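You operate a simulated robot arm through the tools that you are given. There is no shell and no other tool.

Carry out the task below with a simulated two-armed robot. There is one attempt and no reset: what you move stays moved.

JOB
Mix the green-cap and blue-cap tubes on the mixer at speed 3.
Fine: till no streak is left; both go back into the teal rack; the mixer ends switched off.

Only the result counts: the job must be done as asked and must still hold three seconds after the hand-in. Knocking over, shifting, dropping, spilling or breaking anything else fails it. A push-on lid holds only when it is set on centred and level and pressed home; a screw cap is set on level and turned clockwise until tight.

ROBOT AND FRAMES
Two 7-joint arms with fingered hands on one trunk that stands fixed in place. Base frame: the origin is at the foot of the trunk, x ahead of it, y to its left, z up. Units: m, rad, N and s.
The left shoulder is at [0.065, 0.125, 1.193], the right one opposite. With the tool pointing down near the work surface each hand reaches from about 0.42 to 0.8 m from the base axis, measured 20 degrees to its own side. Payload 3.6 kg a hand.
The TCP of each hand is the grasp point between the finger pads, 0.03 m short of the fingertips. In the tool frame z runs along the fingers and y along their closing line. The gripper opens to 0.104 m; its body begins 0.035 m behind the TCP. The gripper is a hand of 4 fingers: y runs from the thumb to the fingers, the wrist lies at [-0.015, -0.104, -0.178] in the tool frame, and closing takes about 1.5 s.
Orientation is that of the tool frame in the base frame, as a unit quaternion [w, x, y, z]. With the fingers straight down and the wrist toward the robot, the tool's x, y and z point along [0, 1, 0], [1, 0, 0] and [0, 0, -1] of the base frame.

CONTROLS
- The arms move only by the tool jog_arm. It takes "left_steps", "right_steps" or both (then of equal length, played together; a hand with none holds still); each is a list of rows, each an object of numbers (a shift or turn left out is 0, a gripper value left out holds the last): "gripper": the finger opening in m, from 0 to 0.104; "dx", "dy", "dz": the shift along the base's x, y, z in m; "wx", "wy", "wz": the turn, a rotation vector about the base's x, y, z in rad. In form: [{"gripper": .., "dx": .., "dy": .., "dz": .., "wx": .., "wy": .., "wz": ..}, ...]. A call has 1 to 20 rows; each row shifts and turns the commanded pose from where the row before left it. A row lasts 0.2 s, in which the tool goes at most 0.05 m and 0.15 rad; a call with a longer step from one row to the next is refused whole, and so is a gripper value outside its range. Where a pose cannot be reached the arm comes as near as it can. A force on the tool above 40 N (or 10 N above the force at the start of the call, whichever is more), or a blocked arm, ends the call early, and 0.2 s more pass. The fingers move at their own pace (about 0.072 m/s each) and stop on an object; they squeeze with about 24 N. The grip force told is the motor's: it shows also when the fingers shut on nothing. Time passes only in rows, and 0.2 s behind the last, so rows that do not move let the fingers close. It gives the time, the measured TCP pose, the force on the tool (base axes), the opening and the grip force at its end, in the units of the frame above (readings bear some noise), with the torque about the TCP (base axes, N m) and any sound that the robot's microphone picked up, and new pictures: "pictures" is both (left out), scene, wrist or none (wrist: the cameras of the hands that moved).
- Cameras (640 x 400 px; columns grow to the right, rows downward): "scene" is now at [0.1725, 0.0259, 1.362]; the picture's right is [0.33, -0.94, 0.00], its down [-0.31, -0.11, -0.94] and it looks along [0.89, 0.31, -0.33] (base axes); focal length 224 px, centre (320, 200). "left" rides on the left gripper at [-0.061, -0.092, -0.13] in its tool frame; the picture's right is [-0.81, -0.28, 0.52], its down [0.53, -0.71, 0.46] and it looks along [0.24, 0.64, 0.72] (tool axes); focal length 275 px, centre (320, 200). "right" rides on the right gripper at [0.061, -0.092, -0.13] in its tool frame; the picture's right is [-0.81, 0.27, -0.52], its down [-0.53, -0.71, 0.46] and it looks along [-0.24, 0.64, 0.72] (tool axes); focal length 275 px, centre (320, 200). There is no depth. A picture from a camera that has moved, and an enlarged one, comes with that camera's place and axes in the base frame and with its lens. The place of the scene camera against the robot may be out by one fixed shift of up to 0.012 m in any direction.
- raise_lower(by): moves the trunk up (or, below 0, down) by that many m; the arms and the scene camera ride with it, the base frame stays. It gives what a move gives, with no picture.
- grasp_type(shape, hand): the hand has 4 fingers and takes this shape, open, in about a second: jaw (thumb against the fingers, like two jaws); tri (thumb and two fingers); tip (a fingertip pinch); poke (one finger out to press); point (the index stretched); flat (the hand flat); cup (the hand cupped); fist (a fist). The gripper value then closes the fingers along that shape, each until it touches; the sizes above hold for jaw. It gives what a move gives, with no picture.
- pan_tilt(pan, tilt): turns the head with the scene camera to pan (to the left, within 1.396 rad either way) and tilt (down, from -0.506 to 1.204), counted from straight ahead of the robot (the tilt from the chest, where the trunk bows). It gives what a move gives, and a new picture of the scene camera.
- zoom(camera, box): a new picture of the part [left, top, right, bottom] of that camera's present view, enlarged. No time passes.
- close_job(): hands the job in; it is judged then, once.

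Nothing tells you positions but the pictures and the camera data. Unless the task says otherwise, let go and move clear before handing in.

The tools are called after "Call:" as a command line: name --argument value ..., lists and objects as JSON in quotes. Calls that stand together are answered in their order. jog_arm: Moves the arms, as the interface text tells. Its arguments: {"type":"object","properties":{"left_steps":{"type":"array","items":{"type":"object","properties":{"gripper":{"type":"number"},"dx":{"type":"number"},"dy":{"type":"number"},"dz":{"type":"number"},"wx":{"type":"number"},"wy":{"type":"number"},"wz":{"type":"number"}}}},"right_steps":{"type":"array","items":{"type":"object","properties":{"gripper":{"type":"number"},"dx":{"type":"number"},"dy":{"type":"number"},"dz":{"type":"number"},"wx":{"type":"number"},"wy":{"type":"number"},"wz":{"type":"number"}}}},"pictures":{"type":"string","enum":["both","scene","wrist","none"]}},"required":[]} The other tools are called the same way: raise_lower (by) moves the trunk up or down; grasp_type (shape, hand) gives the hand a shape; pan_tilt (pan, tilt) turns the head that bears the scene camera; zoom (camera, box) takes an enlarged picture of a part of a camera's view; close_job () hands the job in.

At the start:

```text
clock: 0.0
left_tool_pos: [0.3469, 0.3527, 1.2692]
left_tcp_rot: [0.0, 0.707, 0.707, 0.0]
left_force: [0.2, -0.7, -0.2]
left_torque: [0.04, 0.03, 0.03]
left_gripper_width: 0.1036
left_finger_force: 0.1
left_shape: jaw
right_tool_pos: [0.4206, -0.0058, 1.294]
right_tcp_rot: [0.0, 0.707, 0.707, -0.001]
right_force: [0.1, -0.5, 0.7]
right_torque: [0.0, 0.0, 0.06]
right_gripper_width: 0.1035
right_finger_force: 0.1
right_shape: jaw
trunk travel left (down, up): [-0.425, 0.111]
head pan, tilt (commanded): [0.337, 0.337]
```

scene: 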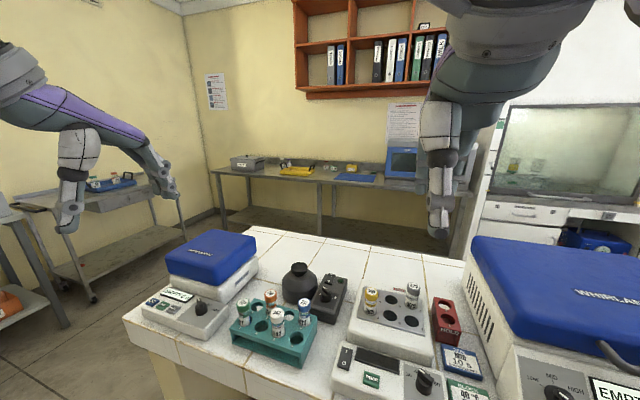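
right: 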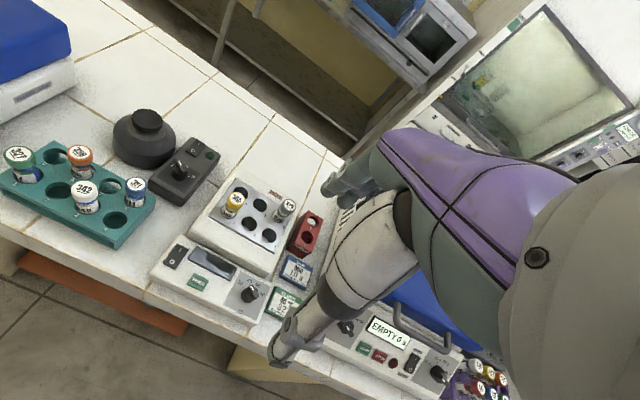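
left: 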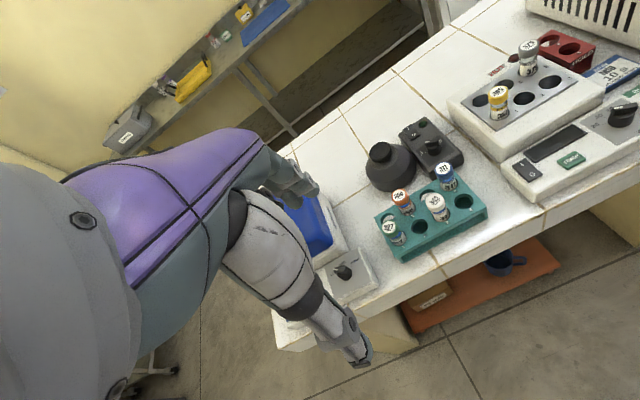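

I see a bench with a teal rack holding four tubes, a round black device with a grey control box (probably the vortex mixer), a heating block with tubes, and centrifuges. I'll zoom in before moving anything.

Call:
zoom --camera "scene" --box '[220, 250, 360, 375]'

Call:
zoom --camera "left" --box '[340, 110, 500, 270]'

Call:
zoom --camera "right" --box '[0, 90, 240, 260]'

Call:
zoom --camera "scene" --box '[320, 260, 500, 400]'

Call:
zoom --camera "scene" --box '[120, 220, 280, 340]'

```text
3.20 times, centred on (290, 312) of scene
camera zoom: at [0.1725, 0.0259, 1.362], right [0.33, -0.94, 0.0], down [-0.31, -0.11, -0.94], along [0.89, 0.31, -0.33], focal length 718 px, centre (416, -160)
```

zoom: 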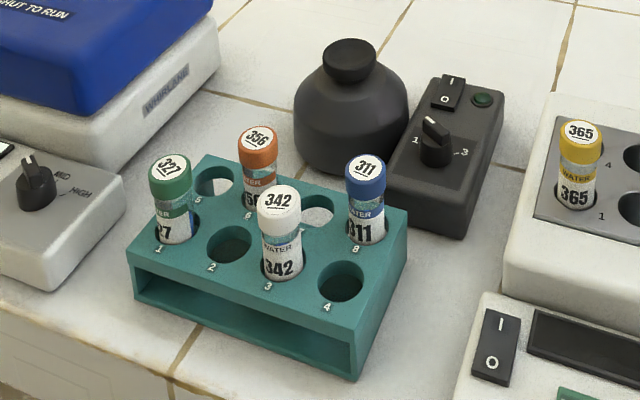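

```text
2.50 times, centred on (420, 190) of left
camera zoom: at [0.2571, 0.2916, 1.4005], right [-0.28, -0.81, -0.52], down [-0.71, 0.53, -0.46], along [0.64, 0.24, -0.72], focal length 688 px, centre (70, 225)
```

zoom: 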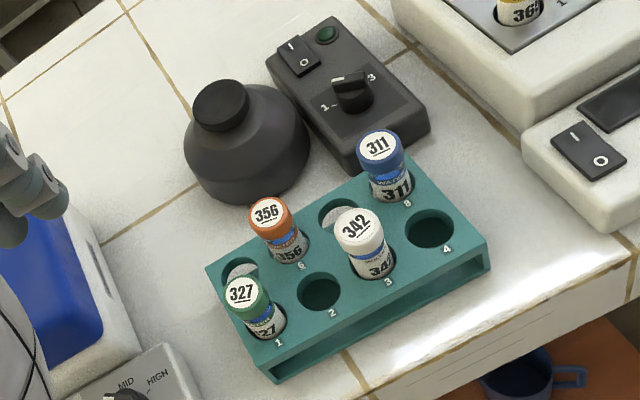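

```text
2.35 times, centred on (120, 175) of right
camera zoom: at [0.3286, 0.0564, 1.4236], right [0.27, -0.81, 0.52], down [-0.71, -0.53, -0.46], along [0.64, -0.24, -0.72], focal length 648 px, centre (791, 259)
```

zoom: 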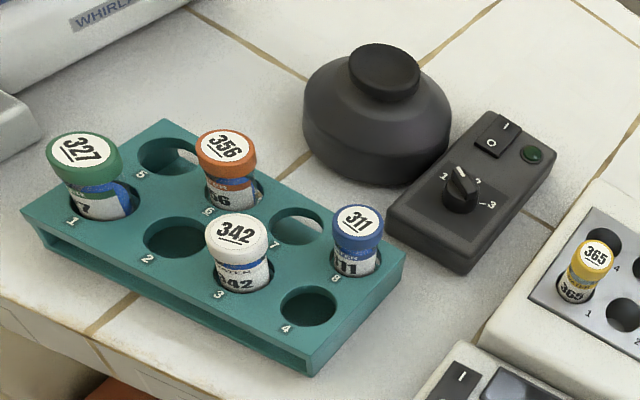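

```text
2.86 times, centred on (410, 330) of scene
camera zoom: at [0.1725, 0.0259, 1.362], right [0.33, -0.94, 0.0], down [-0.31, -0.11, -0.94], along [0.89, 0.31, -0.33], focal length 641 px, centre (63, -171)
```

zoom: 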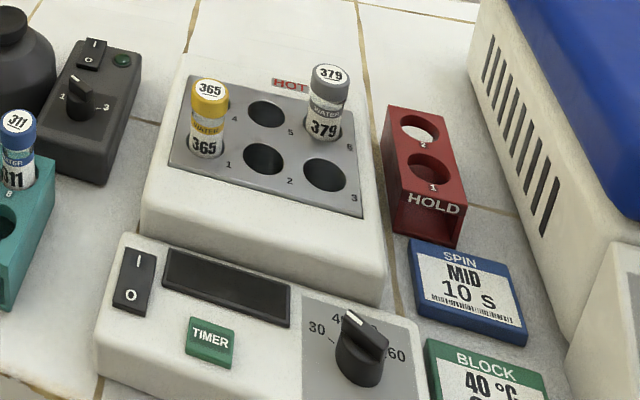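

```text
3.33 times, centred on (200, 280) of scene
camera zoom: at [0.1725, 0.0259, 1.362], right [0.33, -0.94, 0.0], down [-0.31, -0.11, -0.94], along [0.89, 0.31, -0.33], focal length 748 px, centre (720, -67)
```

zoom: 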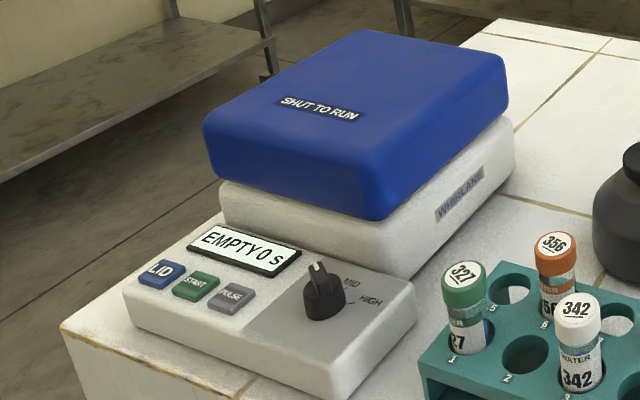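

The rack looks aligned with the base axes: green in slot 1 near (0.505, 0.336) and blue in slot 8 near (0.547, 0.202). The mixer cup is near (0.674, 0.272, 0.955), with its control box to the right. I'll aim the head at that area for a sharper look.

Call:
pan_tilt --pan 0.36 --tilt 0.75

Call:
zoom --camera "left" --box '[360, 110, 470, 200]'

Call:
zoom --camera "right" --box '[100, 90, 240, 180]'

```text
clock: 0.9
left_tool_pos: [0.3479, 0.3519, 1.2713]
left_tcp_rot: [-0.001, 0.707, 0.707, 0.0]
left_force: [0.0, -0.3, 0.0]
left_torque: [0.0, -0.03, 0.02]
left_gripper_width: 0.1035
left_finger_force: 0.2
left_shape: jaw
right_tool_pos: [0.4197, -0.0043, 1.2933]
right_tcp_rot: [0.0, 0.707, 0.707, 0.0]
right_force: [0.2, 0.1, 0.6]
right_torque: [0.02, 0.02, 0.0]
right_gripper_width: 0.1036
right_finger_force: 0.0
right_shape: jaw
trunk travel left (down, up): [-0.425, 0.111]
head pan, tilt (commanded): [0.36, 0.75]
camera scene: at [0.162, 0.0242, 1.3251], right [0.35, -0.94, 0.0], down [-0.64, -0.24, -0.73], along [0.69, 0.26, -0.68], focal length 224 px, centre (320, 200)
```

scene: 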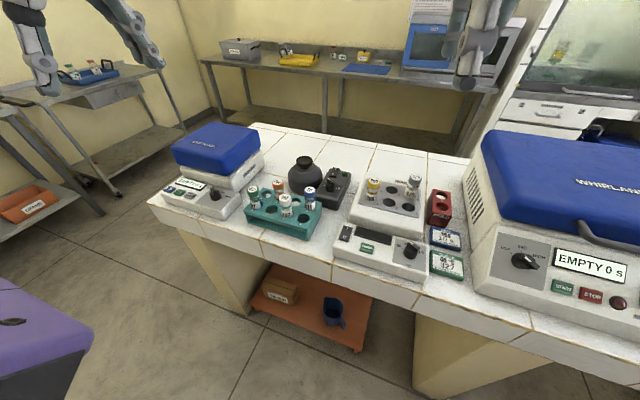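

```text
4.44 times, centred on (415, 155) of left
camera zoom: at [0.2571, 0.2916, 1.4005], right [-0.28, -0.81, -0.52], down [-0.71, 0.53, -0.46], along [0.64, 0.24, -0.72], focal length 1224 px, centre (-102, 400)
```

zoom: 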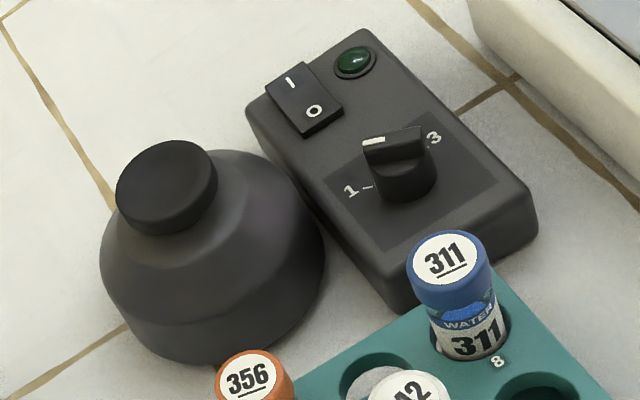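

```text
4.44 times, centred on (170, 135) of right
camera zoom: at [0.3285, 0.0564, 1.4236], right [0.27, -0.81, 0.52], down [-0.71, -0.53, -0.46], along [0.64, -0.24, -0.72], focal length 1224 px, centre (987, 489)
```

zoom: 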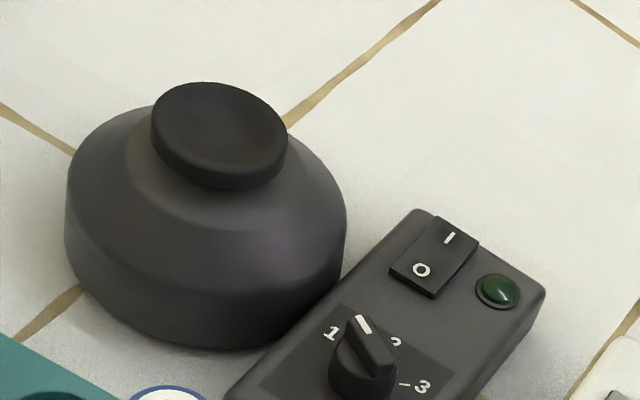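

The knob pointer looks like it is at about "1", and the mixer dish is a shallow black cup. Before planning grasps I'll look at the left hand and its pinch shapes.

Call:
pan_tilt --pan 1.05 --tilt 0.25

Call:
grasp_type --shape "tip" --hand "left"

Call:
zoom --camera "scene" --box '[120, 40, 520, 290]'

Call:
zoom --camera "left" --box '[0, 0, 640, 400]'

```text
clock: 1.9
left_tool_pos: [0.3477, 0.3534, 1.2702]
left_tcp_rot: [0.0, 0.707, 0.707, 0.0]
left_force: [0.1, -0.2, 0.4]
left_torque: [0.0, -0.02, 0.02]
left_gripper_width: 0.1037
left_finger_force: 0.0
left_shape: jaw
right_tool_pos: [0.4203, -0.0059, 1.293]
right_tcp_rot: [0.0, 0.707, 0.707, 0.0]
right_force: [-0.6, -0.1, 0.4]
right_torque: [0.05, -0.01, 0.01]
right_gripper_width: 0.1039
right_finger_force: 0.1
right_shape: jaw
trunk travel left (down, up): [-0.425, 0.111]
head pan, tilt (commanded): [1.051, 0.25]
camera scene: at [0.131, 0.0761, 1.3701], right [0.87, -0.5, 0.0], down [-0.12, -0.21, -0.97], along [0.48, 0.84, -0.25], focal length 224 px, centre (320, 200)
```

scene: 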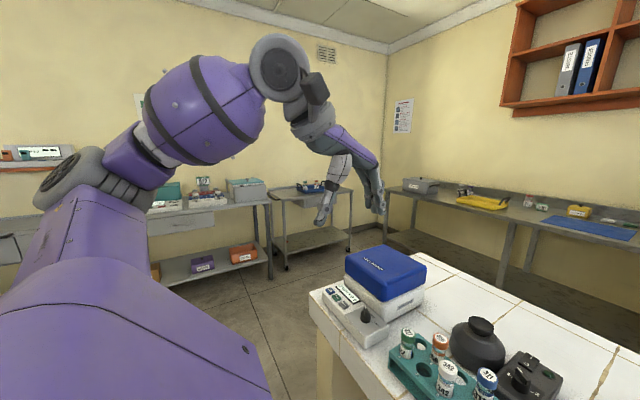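

```text
clock: 2.8
left_tool_pos: [0.3471, 0.3519, 1.27]
left_tcp_rot: [0.001, 0.707, 0.707, 0.001]
left_force: [0.3, -0.6, -0.3]
left_torque: [0.0, -0.02, -0.02]
left_gripper_width: 0.1038
left_finger_force: 0.0
left_shape: tip
right_tool_pos: [0.4201, -0.0053, 1.293]
right_tcp_rot: [0.0, 0.707, 0.707, 0.0]
right_force: [0.4, -0.4, -0.9]
right_torque: [0.02, 0.01, -0.02]
right_gripper_width: 0.1032
right_finger_force: 0.0
right_shape: jaw
trunk travel left (down, up): [-0.425, 0.111]
head pan, tilt (commanded): [1.051, 0.25]
```

```text
1.60 times, centred on (320, 165) of scene
camera zoom: at [0.1309, 0.0761, 1.3702], right [0.87, -0.5, 0.0], down [-0.12, -0.21, -0.97], along [0.48, 0.84, -0.25], focal length 359 px, centre (320, 256)
```

zoom: 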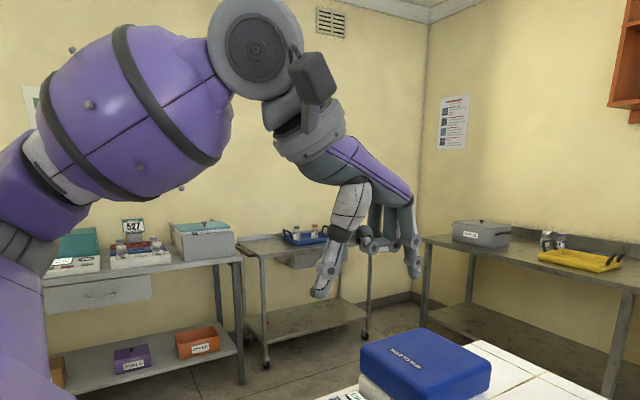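

```text
1.00 times, centred on (320, 200) of left (not enlarged: the box is as wide or as high as the picture)
camera zoom: at [0.2571, 0.2916, 1.4005], right [-0.28, -0.81, -0.52], down [-0.71, 0.53, -0.46], along [0.64, 0.24, -0.72], focal length 275 px, centre (320, 200)
```

zoom: 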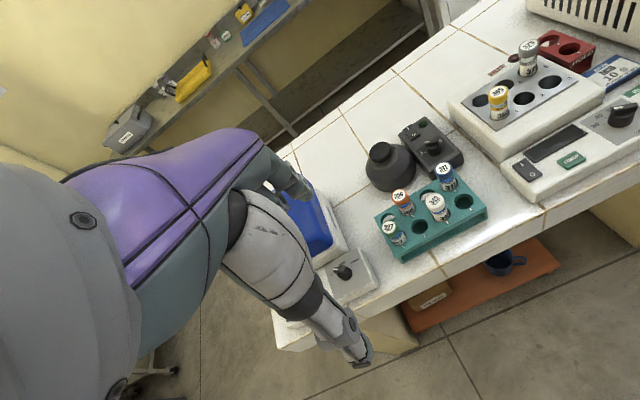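

Call:
zoom --camera "scene" --box '[280, 80, 410, 240]'

Call:
jog_arm --left_steps '[{"gripper": 0.0}, {}, {}, {}, {}, {}, {}, {}]' --pictures "wrist"

Call:
zoom --camera "scene" --box '[280, 80, 410, 240]'

```text
2.50 times, centred on (345, 160) of scene
camera zoom: at [0.1309, 0.0761, 1.3702], right [0.87, -0.5, 0.0], down [-0.12, -0.21, -0.97], along [0.48, 0.84, -0.25], focal length 561 px, centre (258, 300)
```

zoom: 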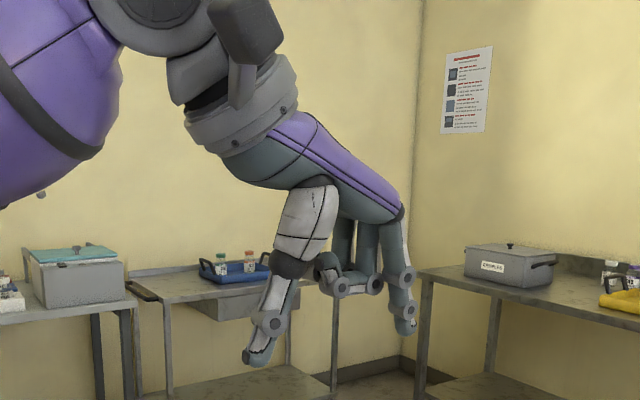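

```text
clock: 4.6
left_tool_pos: [0.3481, 0.3521, 1.2696]
left_tcp_rot: [-0.001, 0.708, 0.707, 0.0]
left_force: [1.1, 0.1, -0.6]
left_torque: [-0.04, 0.01, -0.02]
left_gripper_width: 0.0
left_finger_force: 24.0
left_shape: tip
right_tool_pos: [0.4203, -0.0057, 1.2935]
right_tcp_rot: [0.0, 0.707, 0.707, 0.001]
right_force: [-0.4, 0.0, 0.0]
right_torque: [-0.03, 0.02, 0.01]
right_gripper_width: 0.1036
right_finger_force: 0.0
right_shape: jaw
trunk travel left (down, up): [-0.425, 0.111]
head pan, tilt (commanded): [1.051, 0.25]
camera left: at [0.2571, 0.2916, 1.4005], right [-0.28, -0.81, -0.52], down [-0.71, 0.53, -0.46], along [0.64, 0.24, -0.72], focal length 275 px, centre (320, 200)
```

left: 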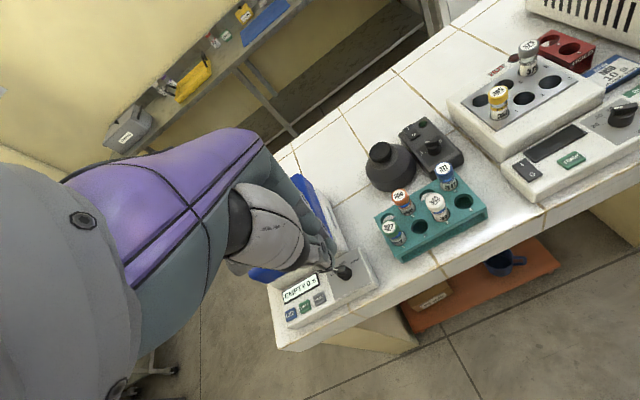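

```text
2.50 times, centred on (345, 160) of scene
camera zoom: at [0.1309, 0.0761, 1.3702], right [0.87, -0.5, 0.0], down [-0.12, -0.21, -0.97], along [0.48, 0.84, -0.25], focal length 561 px, centre (258, 300)
```

zoom: 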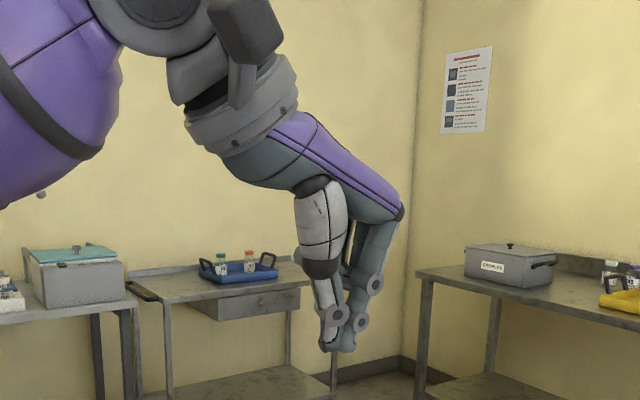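

Call:
grasp_type --shape "jaw" --hand "left"

Call:
jog_arm --left_steps '[{"gripper": 0.03}, {}, {}, {}, {}, {}]' --pictures "wrist"

Call:
zoom --camera "scene" --box '[280, 80, 410, 240]'

Call:
grasp_type --shape "tri" --hand "left"

Call:
jog_arm --left_steps '[{"gripper": 0.03}, {}, {}, {}, {}, {}]' --pictures "wrist"

Call:
zoom --camera "scene" --box '[280, 80, 410, 240]'

```text
clock: 5.5
left_tool_pos: [0.3471, 0.3518, 1.2708]
left_tcp_rot: [0.0, 0.707, 0.707, 0.0]
left_force: [0.5, 0.2, -0.8]
left_torque: [-0.02, 0.0, 0.02]
left_gripper_width: 0.1035
left_finger_force: 0.0
left_shape: jaw
right_tool_pos: [0.42, -0.0063, 1.293]
right_tcp_rot: [0.0, 0.707, 0.707, 0.0]
right_force: [-0.6, -0.8, -0.2]
right_torque: [-0.02, 0.0, 0.02]
right_gripper_width: 0.1035
right_finger_force: 0.0
right_shape: jaw
trunk travel left (down, up): [-0.425, 0.111]
head pan, tilt (commanded): [1.051, 0.25]
```

```text
clock: 6.9
left_tool_pos: [0.3471, 0.3523, 1.271]
left_tcp_rot: [0.0, 0.707, 0.708, 0.0]
left_force: [0.4, 0.3, -0.3]
left_torque: [0.01, 0.05, -0.02]
left_gripper_width: 0.0303
left_finger_force: 0.1
left_shape: jaw
right_tool_pos: [0.4196, -0.0046, 1.2927]
right_tcp_rot: [0.0, 0.707, 0.707, 0.001]
right_force: [0.2, 0.7, -0.2]
right_torque: [0.02, 0.0, 0.02]
right_gripper_width: 0.1034
right_finger_force: 0.0
right_shape: jaw
trunk travel left (down, up): [-0.425, 0.111]
head pan, tilt (commanded): [1.051, 0.25]
camera left: at [0.2571, 0.2916, 1.4005], right [-0.28, -0.81, -0.52], down [-0.71, 0.53, -0.46], along [0.64, 0.24, -0.72], focal length 275 px, centre (320, 200)
```

left: 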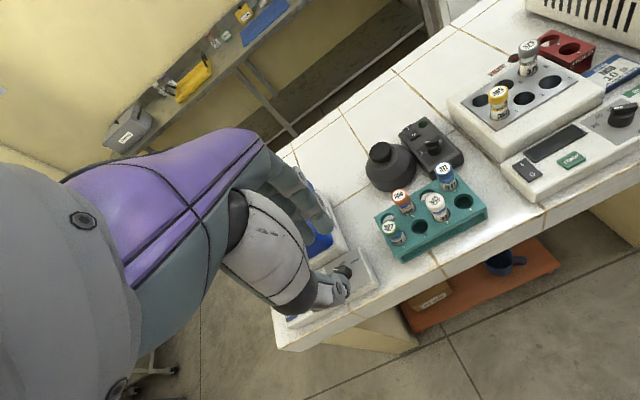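

```text
2.50 times, centred on (345, 160) of scene
camera zoom: at [0.1309, 0.0761, 1.3702], right [0.87, -0.5, 0.0], down [-0.12, -0.21, -0.97], along [0.48, 0.84, -0.25], focal length 561 px, centre (258, 300)
```

zoom: 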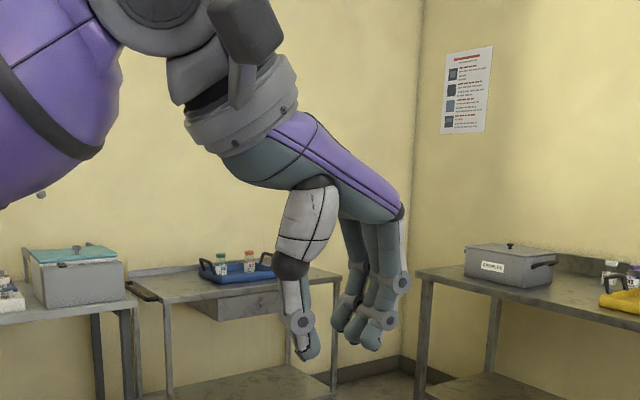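

```text
clock: 7.8
left_tool_pos: [0.3486, 0.3523, 1.2698]
left_tcp_rot: [0.0, 0.707, 0.707, -0.001]
left_force: [-0.5, -0.1, 0.1]
left_torque: [0.0, 0.0, 0.02]
left_gripper_width: 0.1035
left_finger_force: 0.0
left_shape: tri
right_tool_pos: [0.4195, -0.0058, 1.2928]
right_tcp_rot: [0.0, 0.708, 0.707, 0.0]
right_force: [-0.2, 0.1, -0.4]
right_torque: [0.0, 0.01, 0.0]
right_gripper_width: 0.1036
right_finger_force: 0.1
right_shape: jaw
trunk travel left (down, up): [-0.425, 0.111]
head pan, tilt (commanded): [1.051, 0.25]
```

```text
clock: 9.2
left_tool_pos: [0.3471, 0.3536, 1.2709]
left_tcp_rot: [0.0, 0.707, 0.707, 0.0]
left_force: [-0.6, 0.0, 0.0]
left_torque: [0.02, -0.02, 0.0]
left_gripper_width: 0.0303
left_finger_force: 0.0
left_shape: tri
right_tool_pos: [0.4207, -0.0053, 1.2938]
right_tcp_rot: [0.0, 0.707, 0.708, 0.0]
right_force: [-0.2, -0.3, -0.7]
right_torque: [-0.01, -0.01, -0.03]
right_gripper_width: 0.1036
right_finger_force: 0.2
right_shape: jaw
trunk travel left (down, up): [-0.425, 0.111]
head pan, tilt (commanded): [1.051, 0.25]
camera left: at [0.2571, 0.2916, 1.4005], right [-0.28, -0.81, -0.52], down [-0.71, 0.53, -0.46], along [0.64, 0.24, -0.72], focal length 275 px, centre (320, 200)
```

left: 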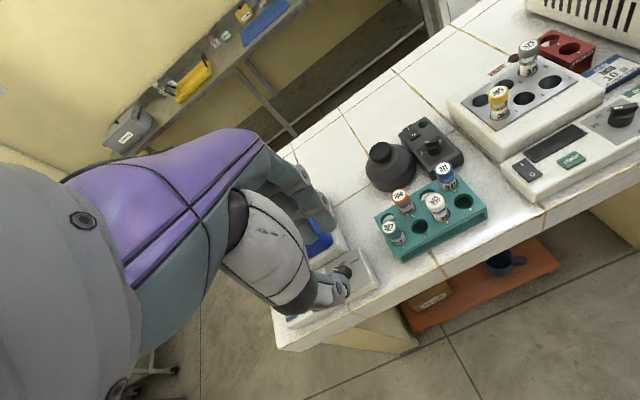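

```text
2.50 times, centred on (345, 160) of scene
camera zoom: at [0.1309, 0.0761, 1.3702], right [0.87, -0.5, 0.0], down [-0.12, -0.21, -0.97], along [0.48, 0.84, -0.25], focal length 561 px, centre (258, 300)
```

zoom: 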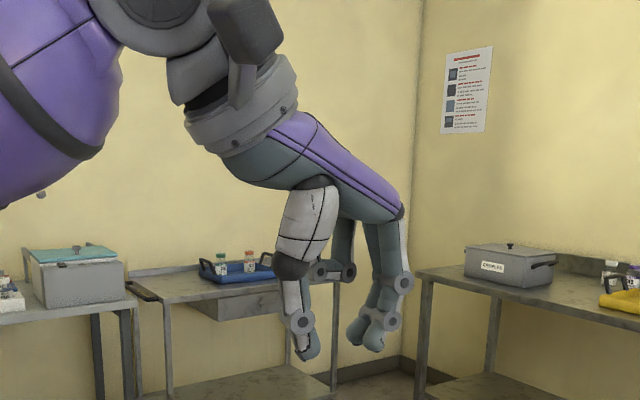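

The tri shape (thumb plus two fingers) suits the tubes and tip suits the knob. I'll move the left hand over the mixer's control box for a close-up and shift the right hand away from it.

Call:
grasp_type --shape "tip" --hand "left"

Call:
jog_arm --left_steps '[{"gripper": 0.06, "dx": 0.036, "dy": -0.024, "dz": -0.017, "wz": -0.075}, {"dx": 0.036, "dy": -0.024, "dz": -0.017, "wz": -0.075}, {"dx": 0.036, "dy": -0.024, "dz": -0.017, "wz": -0.075}, {"dx": 0.036, "dy": -0.024, "dz": -0.017, "wz": -0.075}, {"dx": 0.036, "dy": -0.024, "dz": -0.017, "wz": -0.075}, {"dx": 0.036, "dy": -0.024, "dz": -0.017, "wz": -0.075}, {"dx": 0.036, "dy": -0.024, "dz": -0.017, "wz": -0.075}]' --right_steps '[{"dy": -0.03}, {"dy": -0.03}, {"dy": -0.03}, {"dy": -0.03}, {"dy": -0.03}, {"dy": -0.03}, {"dy": -0.03}]' --pictures "wrist"

Call:
pan_tilt --pan 0.36 --tilt 0.6

```text
clock: 10.1
left_tool_pos: [0.3482, 0.3516, 1.2705]
left_tcp_rot: [0.0, 0.707, 0.707, 0.0]
left_force: [-0.9, -0.4, 0.0]
left_torque: [0.01, 0.0, 0.01]
left_gripper_width: 0.1036
left_finger_force: 0.0
left_shape: tip
right_tool_pos: [0.4209, -0.0068, 1.294]
right_tcp_rot: [0.0, 0.707, 0.707, 0.0]
right_force: [-0.5, 1.3, 0.2]
right_torque: [0.0, -0.04, -0.03]
right_gripper_width: 0.1036
right_finger_force: 0.0
right_shape: jaw
trunk travel left (down, up): [-0.425, 0.111]
head pan, tilt (commanded): [1.051, 0.25]
```

```text
clock: 11.7
left_tool_pos: [0.6018, 0.1811, 1.1524]
left_tcp_rot: [0.0, 0.867, 0.498, 0.0]
left_force: [0.4, -0.8, 0.3]
left_torque: [-0.02, 0.0, 0.0]
left_gripper_width: 0.0603
left_finger_force: 0.1
left_shape: tip
right_tool_pos: [0.4212, -0.2186, 1.2921]
right_tcp_rot: [0.0, 0.707, 0.707, -0.001]
right_force: [-0.3, -0.9, 0.3]
right_torque: [0.04, 0.06, -0.02]
right_gripper_width: 0.1038
right_finger_force: 0.1
right_shape: jaw
trunk travel left (down, up): [-0.425, 0.111]
head pan, tilt (commanded): [1.051, 0.25]
camera right: at [0.3302, -0.1572, 1.423], right [0.28, -0.81, 0.52], down [-0.71, -0.53, -0.46], along [0.64, -0.24, -0.73], focal length 275 px, centre (320, 200)
camera left: at [0.492, 0.1759, 1.2826], right [-0.65, -0.56, -0.52], down [-0.35, 0.82, -0.46], along [0.68, -0.11, -0.72], focal length 275 px, centre (320, 200)
```

right: 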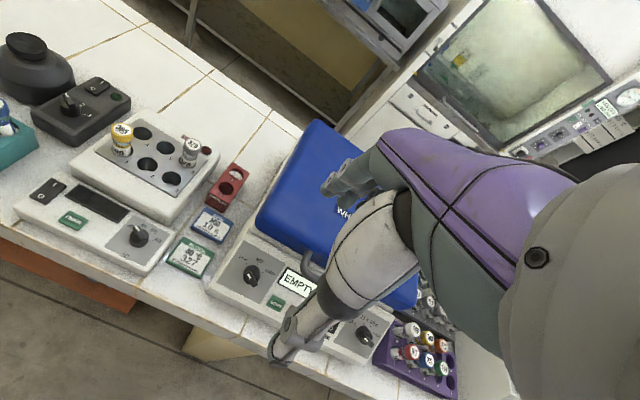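
left: 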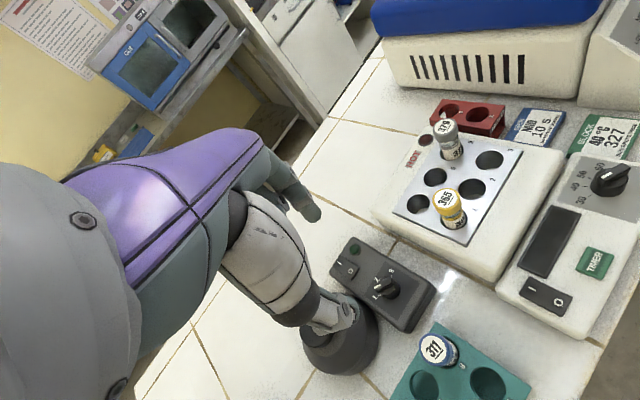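

```text
clock: 12.8
left_tool_pos: [0.5999, 0.1843, 1.1531]
left_tcp_rot: [-0.001, 0.866, 0.5, 0.0]
left_force: [-0.3, 0.1, -0.1]
left_torque: [0.0, -0.03, -0.01]
left_gripper_width: 0.0603
left_finger_force: 0.0
left_shape: tip
right_tool_pos: [0.4202, -0.2177, 1.2927]
right_tcp_rot: [0.0, 0.707, 0.708, 0.0]
right_force: [0.0, -0.1, -0.7]
right_torque: [-0.01, -0.03, 0.0]
right_gripper_width: 0.1034
right_finger_force: 0.0
right_shape: jaw
trunk travel left (down, up): [-0.425, 0.111]
head pan, tilt (commanded): [0.36, 0.6]
camera scene: at [0.1671, 0.0264, 1.338], right [0.35, -0.94, 0.0], down [-0.53, -0.2, -0.83], along [0.77, 0.29, -0.56], focal length 224 px, centre (320, 200)
```

scene: 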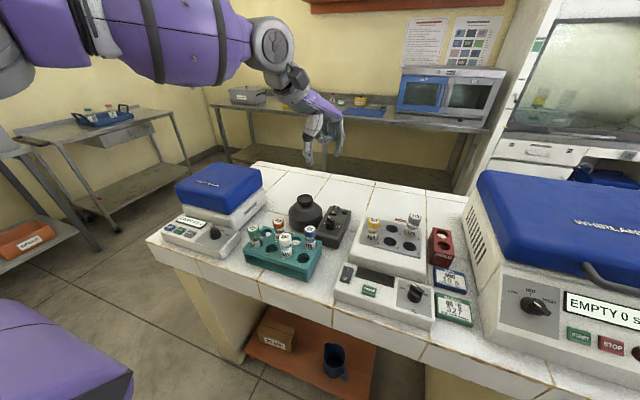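

Call:
zoom --camera "left" --box '[320, 220, 460, 340]'

Call:
zoom --camera "scene" --box '[270, 180, 370, 250]'

Call:
zoom --camera "scene" --box '[235, 180, 355, 280]'

```text
3.33 times, centred on (390, 280) of left
camera zoom: at [0.4903, 0.1775, 1.283], right [-0.64, -0.56, -0.52], down [-0.35, 0.82, -0.46], along [0.68, -0.11, -0.72], focal length 918 px, centre (87, -67)
```

zoom: 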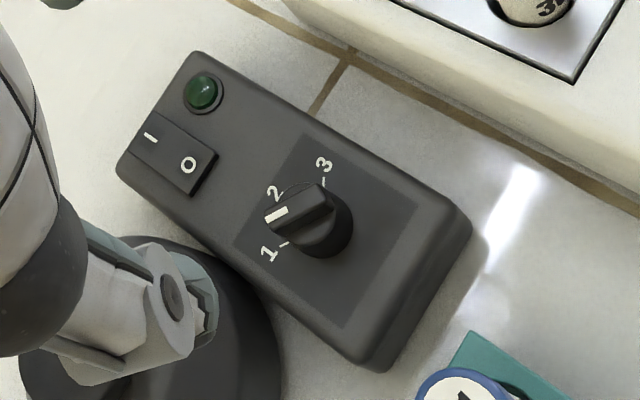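

```text
5.71 times, centred on (320, 215) of scene
camera zoom: at [0.1671, 0.0264, 1.338], right [0.35, -0.94, 0.0], down [-0.53, -0.2, -0.83], along [0.77, 0.29, -0.56], focal length 1282 px, centre (320, 114)
```

zoom: 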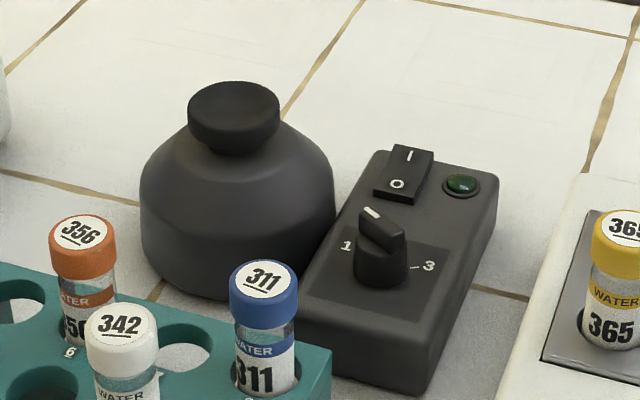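

```text
4.00 times, centred on (295, 230) of scene
camera zoom: at [0.1671, 0.0264, 1.338], right [0.35, -0.94, 0.0], down [-0.53, -0.2, -0.83], along [0.77, 0.29, -0.56], focal length 897 px, centre (420, 80)
```

zoom: 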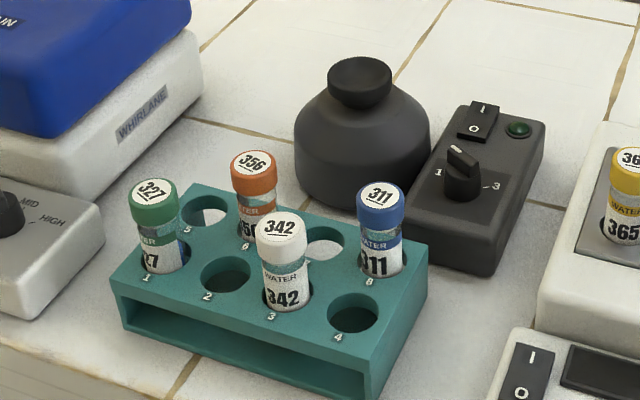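

The knob centre comes out near (0.643, 0.181) with its top at about z 0.932, and the pointer is close to 1. I'll test how far the left wrist can yaw while still well above the knob.

Call:
jog_arm --left_steps '[{"dx": 0.011, "dz": -0.01, "wz": -0.142}, {"dx": 0.011, "dz": -0.01, "wz": -0.142}, {"dx": 0.011, "dz": -0.01, "wz": -0.142}, {"dx": 0.01, "dz": -0.01, "wz": -0.142}, {"wz": -0.142}, {"wz": -0.142}, {"wz": -0.142}, {"wz": -0.142}]' --pictures "both"

```text
clock: 14.6
left_tool_pos: [0.594, 0.2, 1.1049]
left_tcp_rot: [0.001, 1.0, -0.02, 0.001]
left_force: [-0.4, 0.6, 0.0]
left_torque: [0.0, -0.02, 0.01]
left_gripper_width: 0.0599
left_finger_force: 0.1
left_shape: tip
left hand out of reach, approached as far as the arm can: row 6, 7, 8
right_tool_pos: [0.4205, -0.2161, 1.2933]
right_tcp_rot: [0.001, 0.707, 0.707, 0.001]
right_force: [0.4, 0.5, 0.1]
right_torque: [-0.02, -0.03, 0.01]
right_gripper_width: 0.104
right_finger_force: 0.0
right_shape: jaw
trunk travel left (down, up): [-0.425, 0.111]
head pan, tilt (commanded): [0.36, 0.6]
camera scene: at [0.1663, 0.0272, 1.3381], right [0.35, -0.94, 0.0], down [-0.53, -0.2, -0.83], along [0.77, 0.29, -0.56], focal length 224 px, centre (320, 200)
camera left: at [0.5367, 0.296, 1.2336], right [-0.8, 0.31, -0.52], down [0.56, 0.69, -0.46], along [0.22, -0.66, -0.72], focal length 275 px, centre (320, 200)
```

scene: 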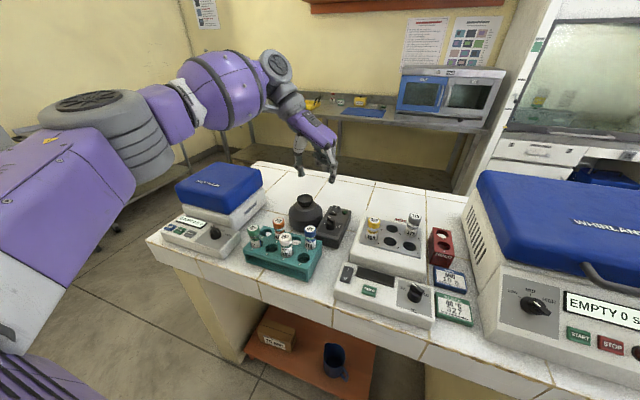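
left: 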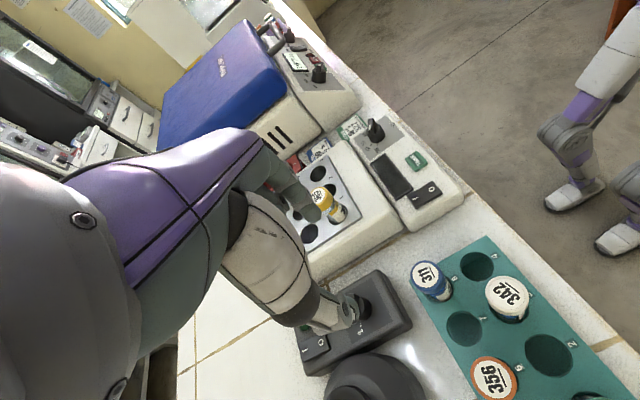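

At yaw −93° the left arm falls short of x 0.643, though −70° worked. I'll test the other yaw direction, still high above the bench.

Call:
jog_arm --left_steps '[{"wz": 0.145}, {"wz": 0.145}, {"wz": 0.145}, {"wz": 0.145}, {"wz": 0.145}, {"wz": 0.145}, {"wz": 0.145}, {"wz": 0.145}, {"wz": 0.145}, {"wz": 0.145}, {"wz": 0.145}, {"wz": 0.145}, {"wz": 0.145}, {"wz": 0.145}, {"wz": 0.145}, {"wz": 0.145}, {"wz": 0.145}, {"wz": 0.145}, {"wz": 0.145}, {"wz": 0.145}]' --pictures "both"

```text
clock: 18.8
left_tool_pos: [0.5737, 0.2237, 1.101]
left_tcp_rot: [0.0, 0.14, 0.99, 0.001]
left_force: [0.1, -0.8, 0.2]
left_torque: [0.05, 0.02, 0.04]
left_gripper_width: 0.0602
left_finger_force: 0.1
left_shape: tip
left hand out of reach, approached as far as the arm can: row 19, 20
right_tool_pos: [0.4211, -0.2177, 1.2931]
right_tcp_rot: [0.0, 0.707, 0.707, 0.0]
right_force: [0.6, 1.0, -0.5]
right_torque: [0.02, 0.03, -0.01]
right_gripper_width: 0.1036
right_finger_force: 0.0
right_shape: jaw
trunk travel left (down, up): [-0.425, 0.111]
head pan, tilt (commanded): [0.36, 0.6]
camera scene: at [0.1675, 0.0262, 1.3379], right [0.35, -0.94, 0.0], down [-0.53, -0.2, -0.82], along [0.77, 0.29, -0.57], focal length 224 px, centre (320, 200)
camera left: at [0.6082, 0.119, 1.2298], right [0.7, -0.49, -0.52], down [-0.71, -0.54, -0.46], along [-0.06, 0.69, -0.72], focal length 275 px, centre (320, 200)
```

scene: 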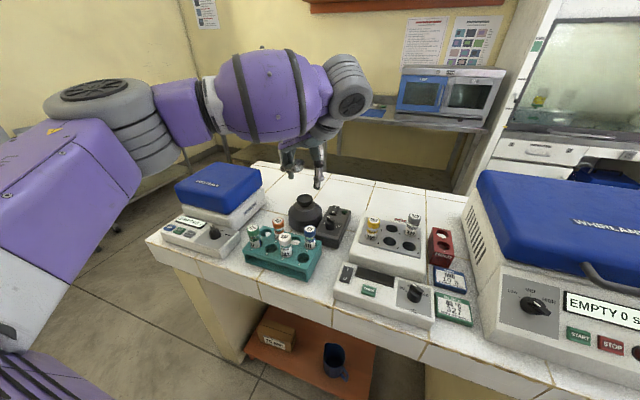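
left: 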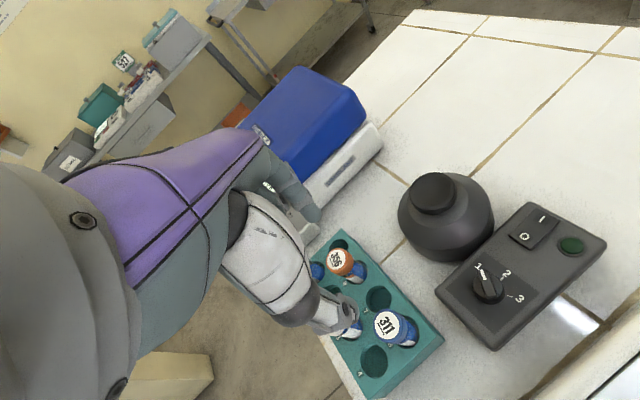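

Call:
zoom --camera "left" --box '[420, 180, 620, 360]'

```text
2.22 times, centred on (520, 270) of left
camera zoom: at [0.6082, 0.119, 1.2298], right [0.7, -0.49, -0.52], down [-0.71, -0.54, -0.46], along [-0.06, 0.69, -0.72], focal length 612 px, centre (-124, 44)
```

zoom: 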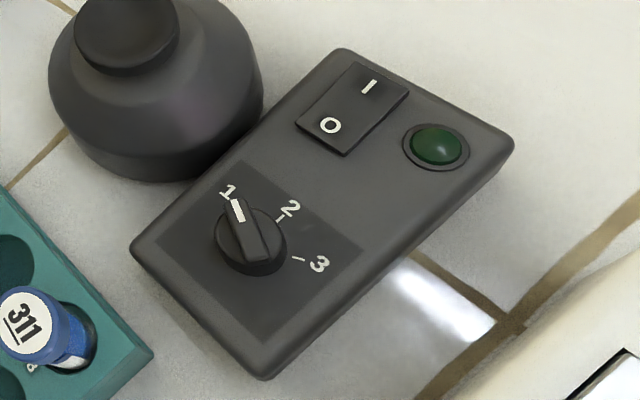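

From this angle the pointer is clearly at 1, the knob centre is near (0.642, 0.178), and the labels sit at +60°, 0° and −60°. I'll return the left hand to yaw −30° above the knob for the first part of the turn.

Call:
jog_arm --left_steps '[{"wz": -0.14}, {"wz": -0.14}, {"wz": -0.14}, {"wz": -0.14}, {"wz": -0.14}, {"wz": -0.14}, {"wz": -0.14}, {"wz": -0.14}, {"wz": -0.14}, {"wz": -0.14}, {"wz": -0.14}, {"wz": -0.14}, {"wz": -0.135, "gripper": 0.05}]' --pictures "none"

```text
clock: 21.6
left_tool_pos: [0.5728, 0.2235, 1.0998]
left_tcp_rot: [0.0, 0.866, 0.5, 0.001]
left_force: [1.2, -0.4, -0.7]
left_torque: [0.03, -0.02, 0.0]
left_gripper_width: 0.0504
left_finger_force: 0.1
left_shape: tip
right_tool_pos: [0.4207, -0.2167, 1.2933]
right_tcp_rot: [0.001, 0.707, 0.707, 0.001]
right_force: [-0.2, 0.2, 0.1]
right_torque: [-0.02, 0.01, 0.01]
right_gripper_width: 0.1037
right_finger_force: 0.1
right_shape: jaw
trunk travel left (down, up): [-0.425, 0.111]
head pan, tilt (commanded): [0.36, 0.6]
```

Call:
jog_arm --left_steps '[{"dx": 0.0175, "dy": -0.0115, "dz": -0.02}, {"dx": 0.0175, "dy": -0.0115, "dz": -0.03}, {"dx": 0.0175, "dy": -0.0115, "dz": -0.03}, {"dx": 0.0175, "dy": -0.011, "dz": -0.025}]' --pictures "both"

Call:
zoom --camera "left" --box '[240, 180, 440, 305]'

Call:
zoom --camera "scene" --box '[270, 150, 390, 250]'

```text
clock: 22.6
left_tool_pos: [0.6473, 0.1755, 0.9974]
left_tcp_rot: [0.0, 0.866, 0.499, 0.001]
left_force: [0.0, 0.7, 0.3]
left_torque: [0.0, 0.03, -0.03]
left_gripper_width: 0.0502
left_finger_force: 0.0
left_shape: tip
right_tool_pos: [0.4219, -0.2177, 1.2928]
right_tcp_rot: [0.0, 0.707, 0.707, 0.0]
right_force: [-0.7, -0.3, -0.3]
right_torque: [-0.03, -0.02, 0.04]
right_gripper_width: 0.1037
right_finger_force: 0.1
right_shape: jaw
trunk travel left (down, up): [-0.425, 0.111]
head pan, tilt (commanded): [0.36, 0.6]
camera scene: at [0.1678, 0.026, 1.3378], right [0.35, -0.94, 0.0], down [-0.53, -0.2, -0.82], along [0.77, 0.29, -0.57], focal length 224 px, centre (320, 200)
camera left: at [0.5375, 0.1696, 1.1275], right [-0.64, -0.56, -0.52], down [-0.35, 0.82, -0.45], along [0.68, -0.11, -0.72], focal length 275 px, centre (320, 200)
```

scene: 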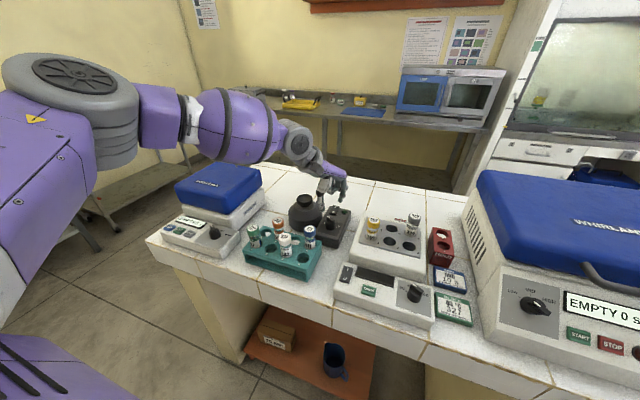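
left: 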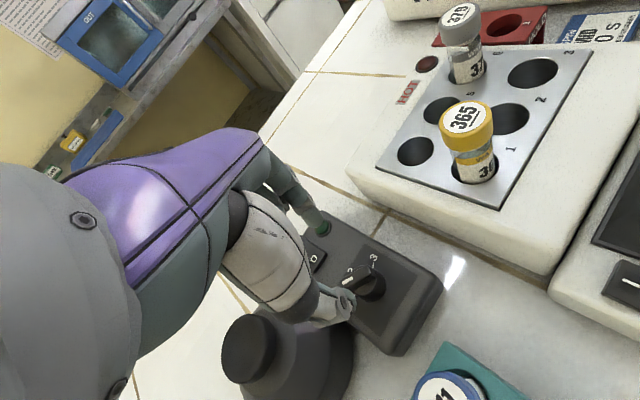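

```text
3.20 times, centred on (340, 242) of left
camera zoom: at [0.5375, 0.1696, 1.1275], right [-0.64, -0.56, -0.52], down [-0.35, 0.82, -0.45], along [0.68, -0.11, -0.72], focal length 881 px, centre (256, 64)
```

zoom: 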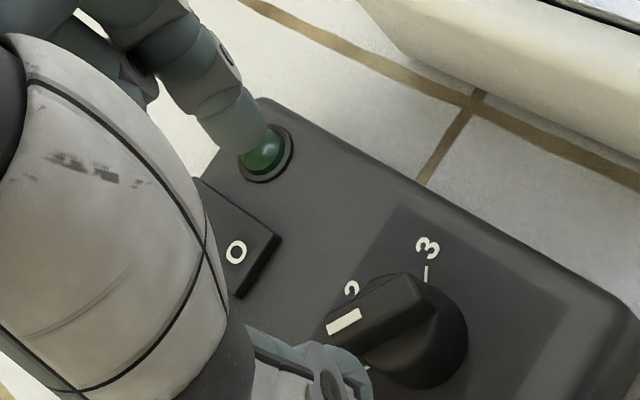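

```text
4.00 times, centred on (330, 200) of scene
camera zoom: at [0.1678, 0.026, 1.3378], right [0.35, -0.94, 0.0], down [-0.53, -0.2, -0.82], along [0.77, 0.29, -0.57], focal length 897 px, centre (280, 200)
```

zoom: 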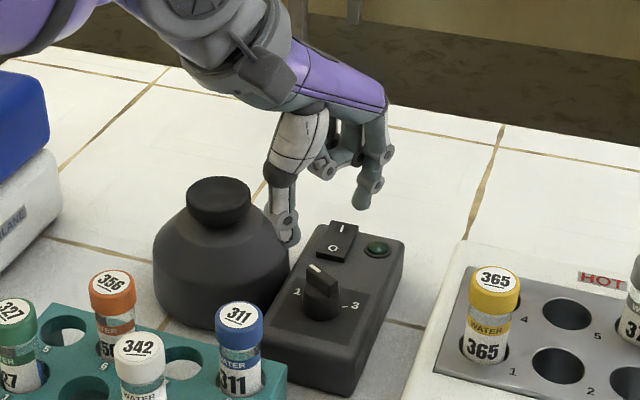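

The knob sits about 4 mm nearer the robot than the tool axis. I'll correct for that and descend with the pinch open around the bar.

Call:
jog_arm --left_steps '[{"dx": -0.0045, "dy": 0.0005, "dz": -0.015}, {"dz": -0.015}, {"dz": -0.015}, {"dz": -0.012}]' --pictures "both"

Call:
zoom --camera "left" --box '[240, 180, 440, 305]'

Call:
zoom --camera "scene" --box '[290, 180, 370, 240]'

```text
clock: 23.6
left_tool_pos: [0.6395, 0.1785, 0.9373]
left_tcp_rot: [-0.001, 0.866, 0.5, 0.001]
left_force: [0.5, -0.2, 0.6]
left_torque: [-0.02, -0.02, -0.02]
left_gripper_width: 0.0505
left_finger_force: 0.0
left_shape: tip
right_tool_pos: [0.4205, -0.2173, 1.2932]
right_tcp_rot: [0.001, 0.707, 0.707, 0.0]
right_force: [-0.3, -0.1, 0.6]
right_torque: [0.02, 0.04, -0.03]
right_gripper_width: 0.1037
right_finger_force: 0.0
right_shape: jaw
trunk travel left (down, up): [-0.425, 0.111]
head pan, tilt (commanded): [0.36, 0.6]
camera scene: at [0.1673, 0.0262, 1.3379], right [0.35, -0.94, 0.0], down [-0.53, -0.2, -0.82], along [0.77, 0.29, -0.57], focal length 224 px, centre (320, 200)
camera left: at [0.53, 0.1718, 1.0692], right [-0.64, -0.56, -0.52], down [-0.35, 0.82, -0.46], along [0.68, -0.11, -0.72], focal length 275 px, centre (320, 200)
```

scene: 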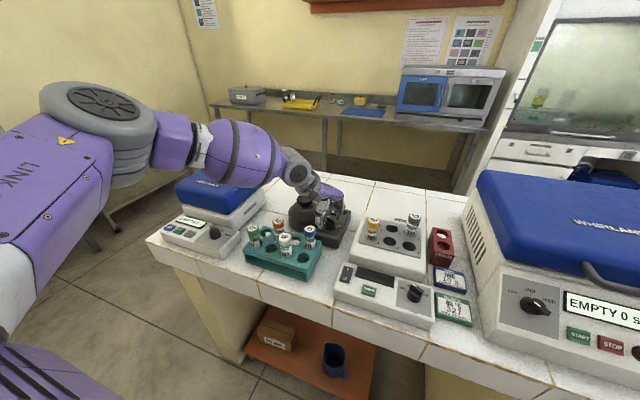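
left: 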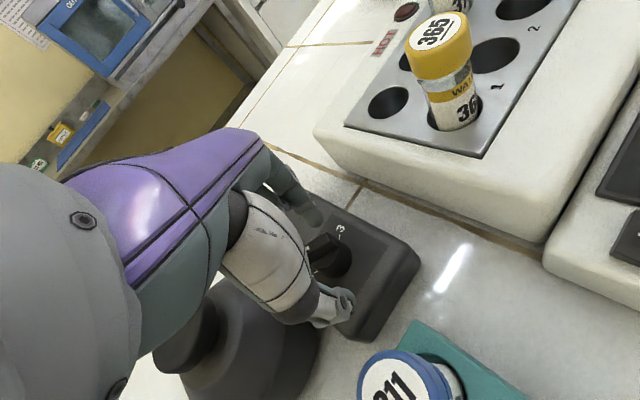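

```text
3.20 times, centred on (340, 242) of left
camera zoom: at [0.53, 0.1718, 1.0692], right [-0.64, -0.56, -0.52], down [-0.35, 0.82, -0.46], along [0.68, -0.11, -0.72], focal length 881 px, centre (256, 64)
```

zoom: 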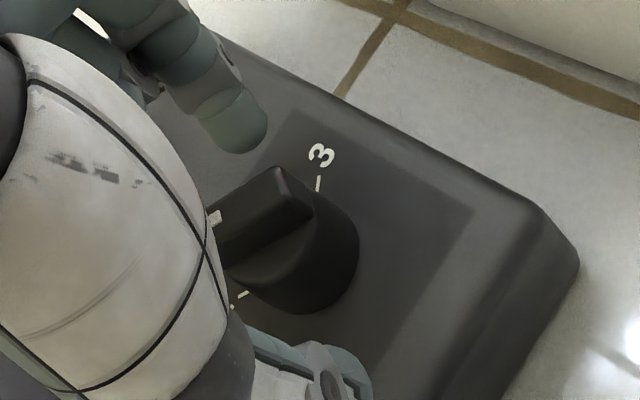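

```text
6.67 times, centred on (330, 210) of scene
camera zoom: at [0.1673, 0.0262, 1.3379], right [0.35, -0.94, 0.0], down [-0.53, -0.2, -0.82], along [0.77, 0.29, -0.57], focal length 1495 px, centre (253, 133)
```

zoom: 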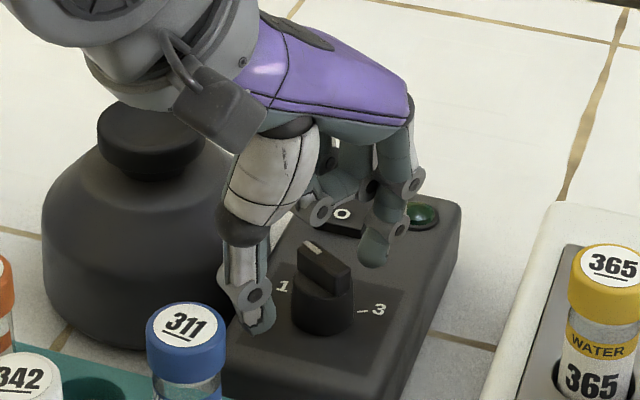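

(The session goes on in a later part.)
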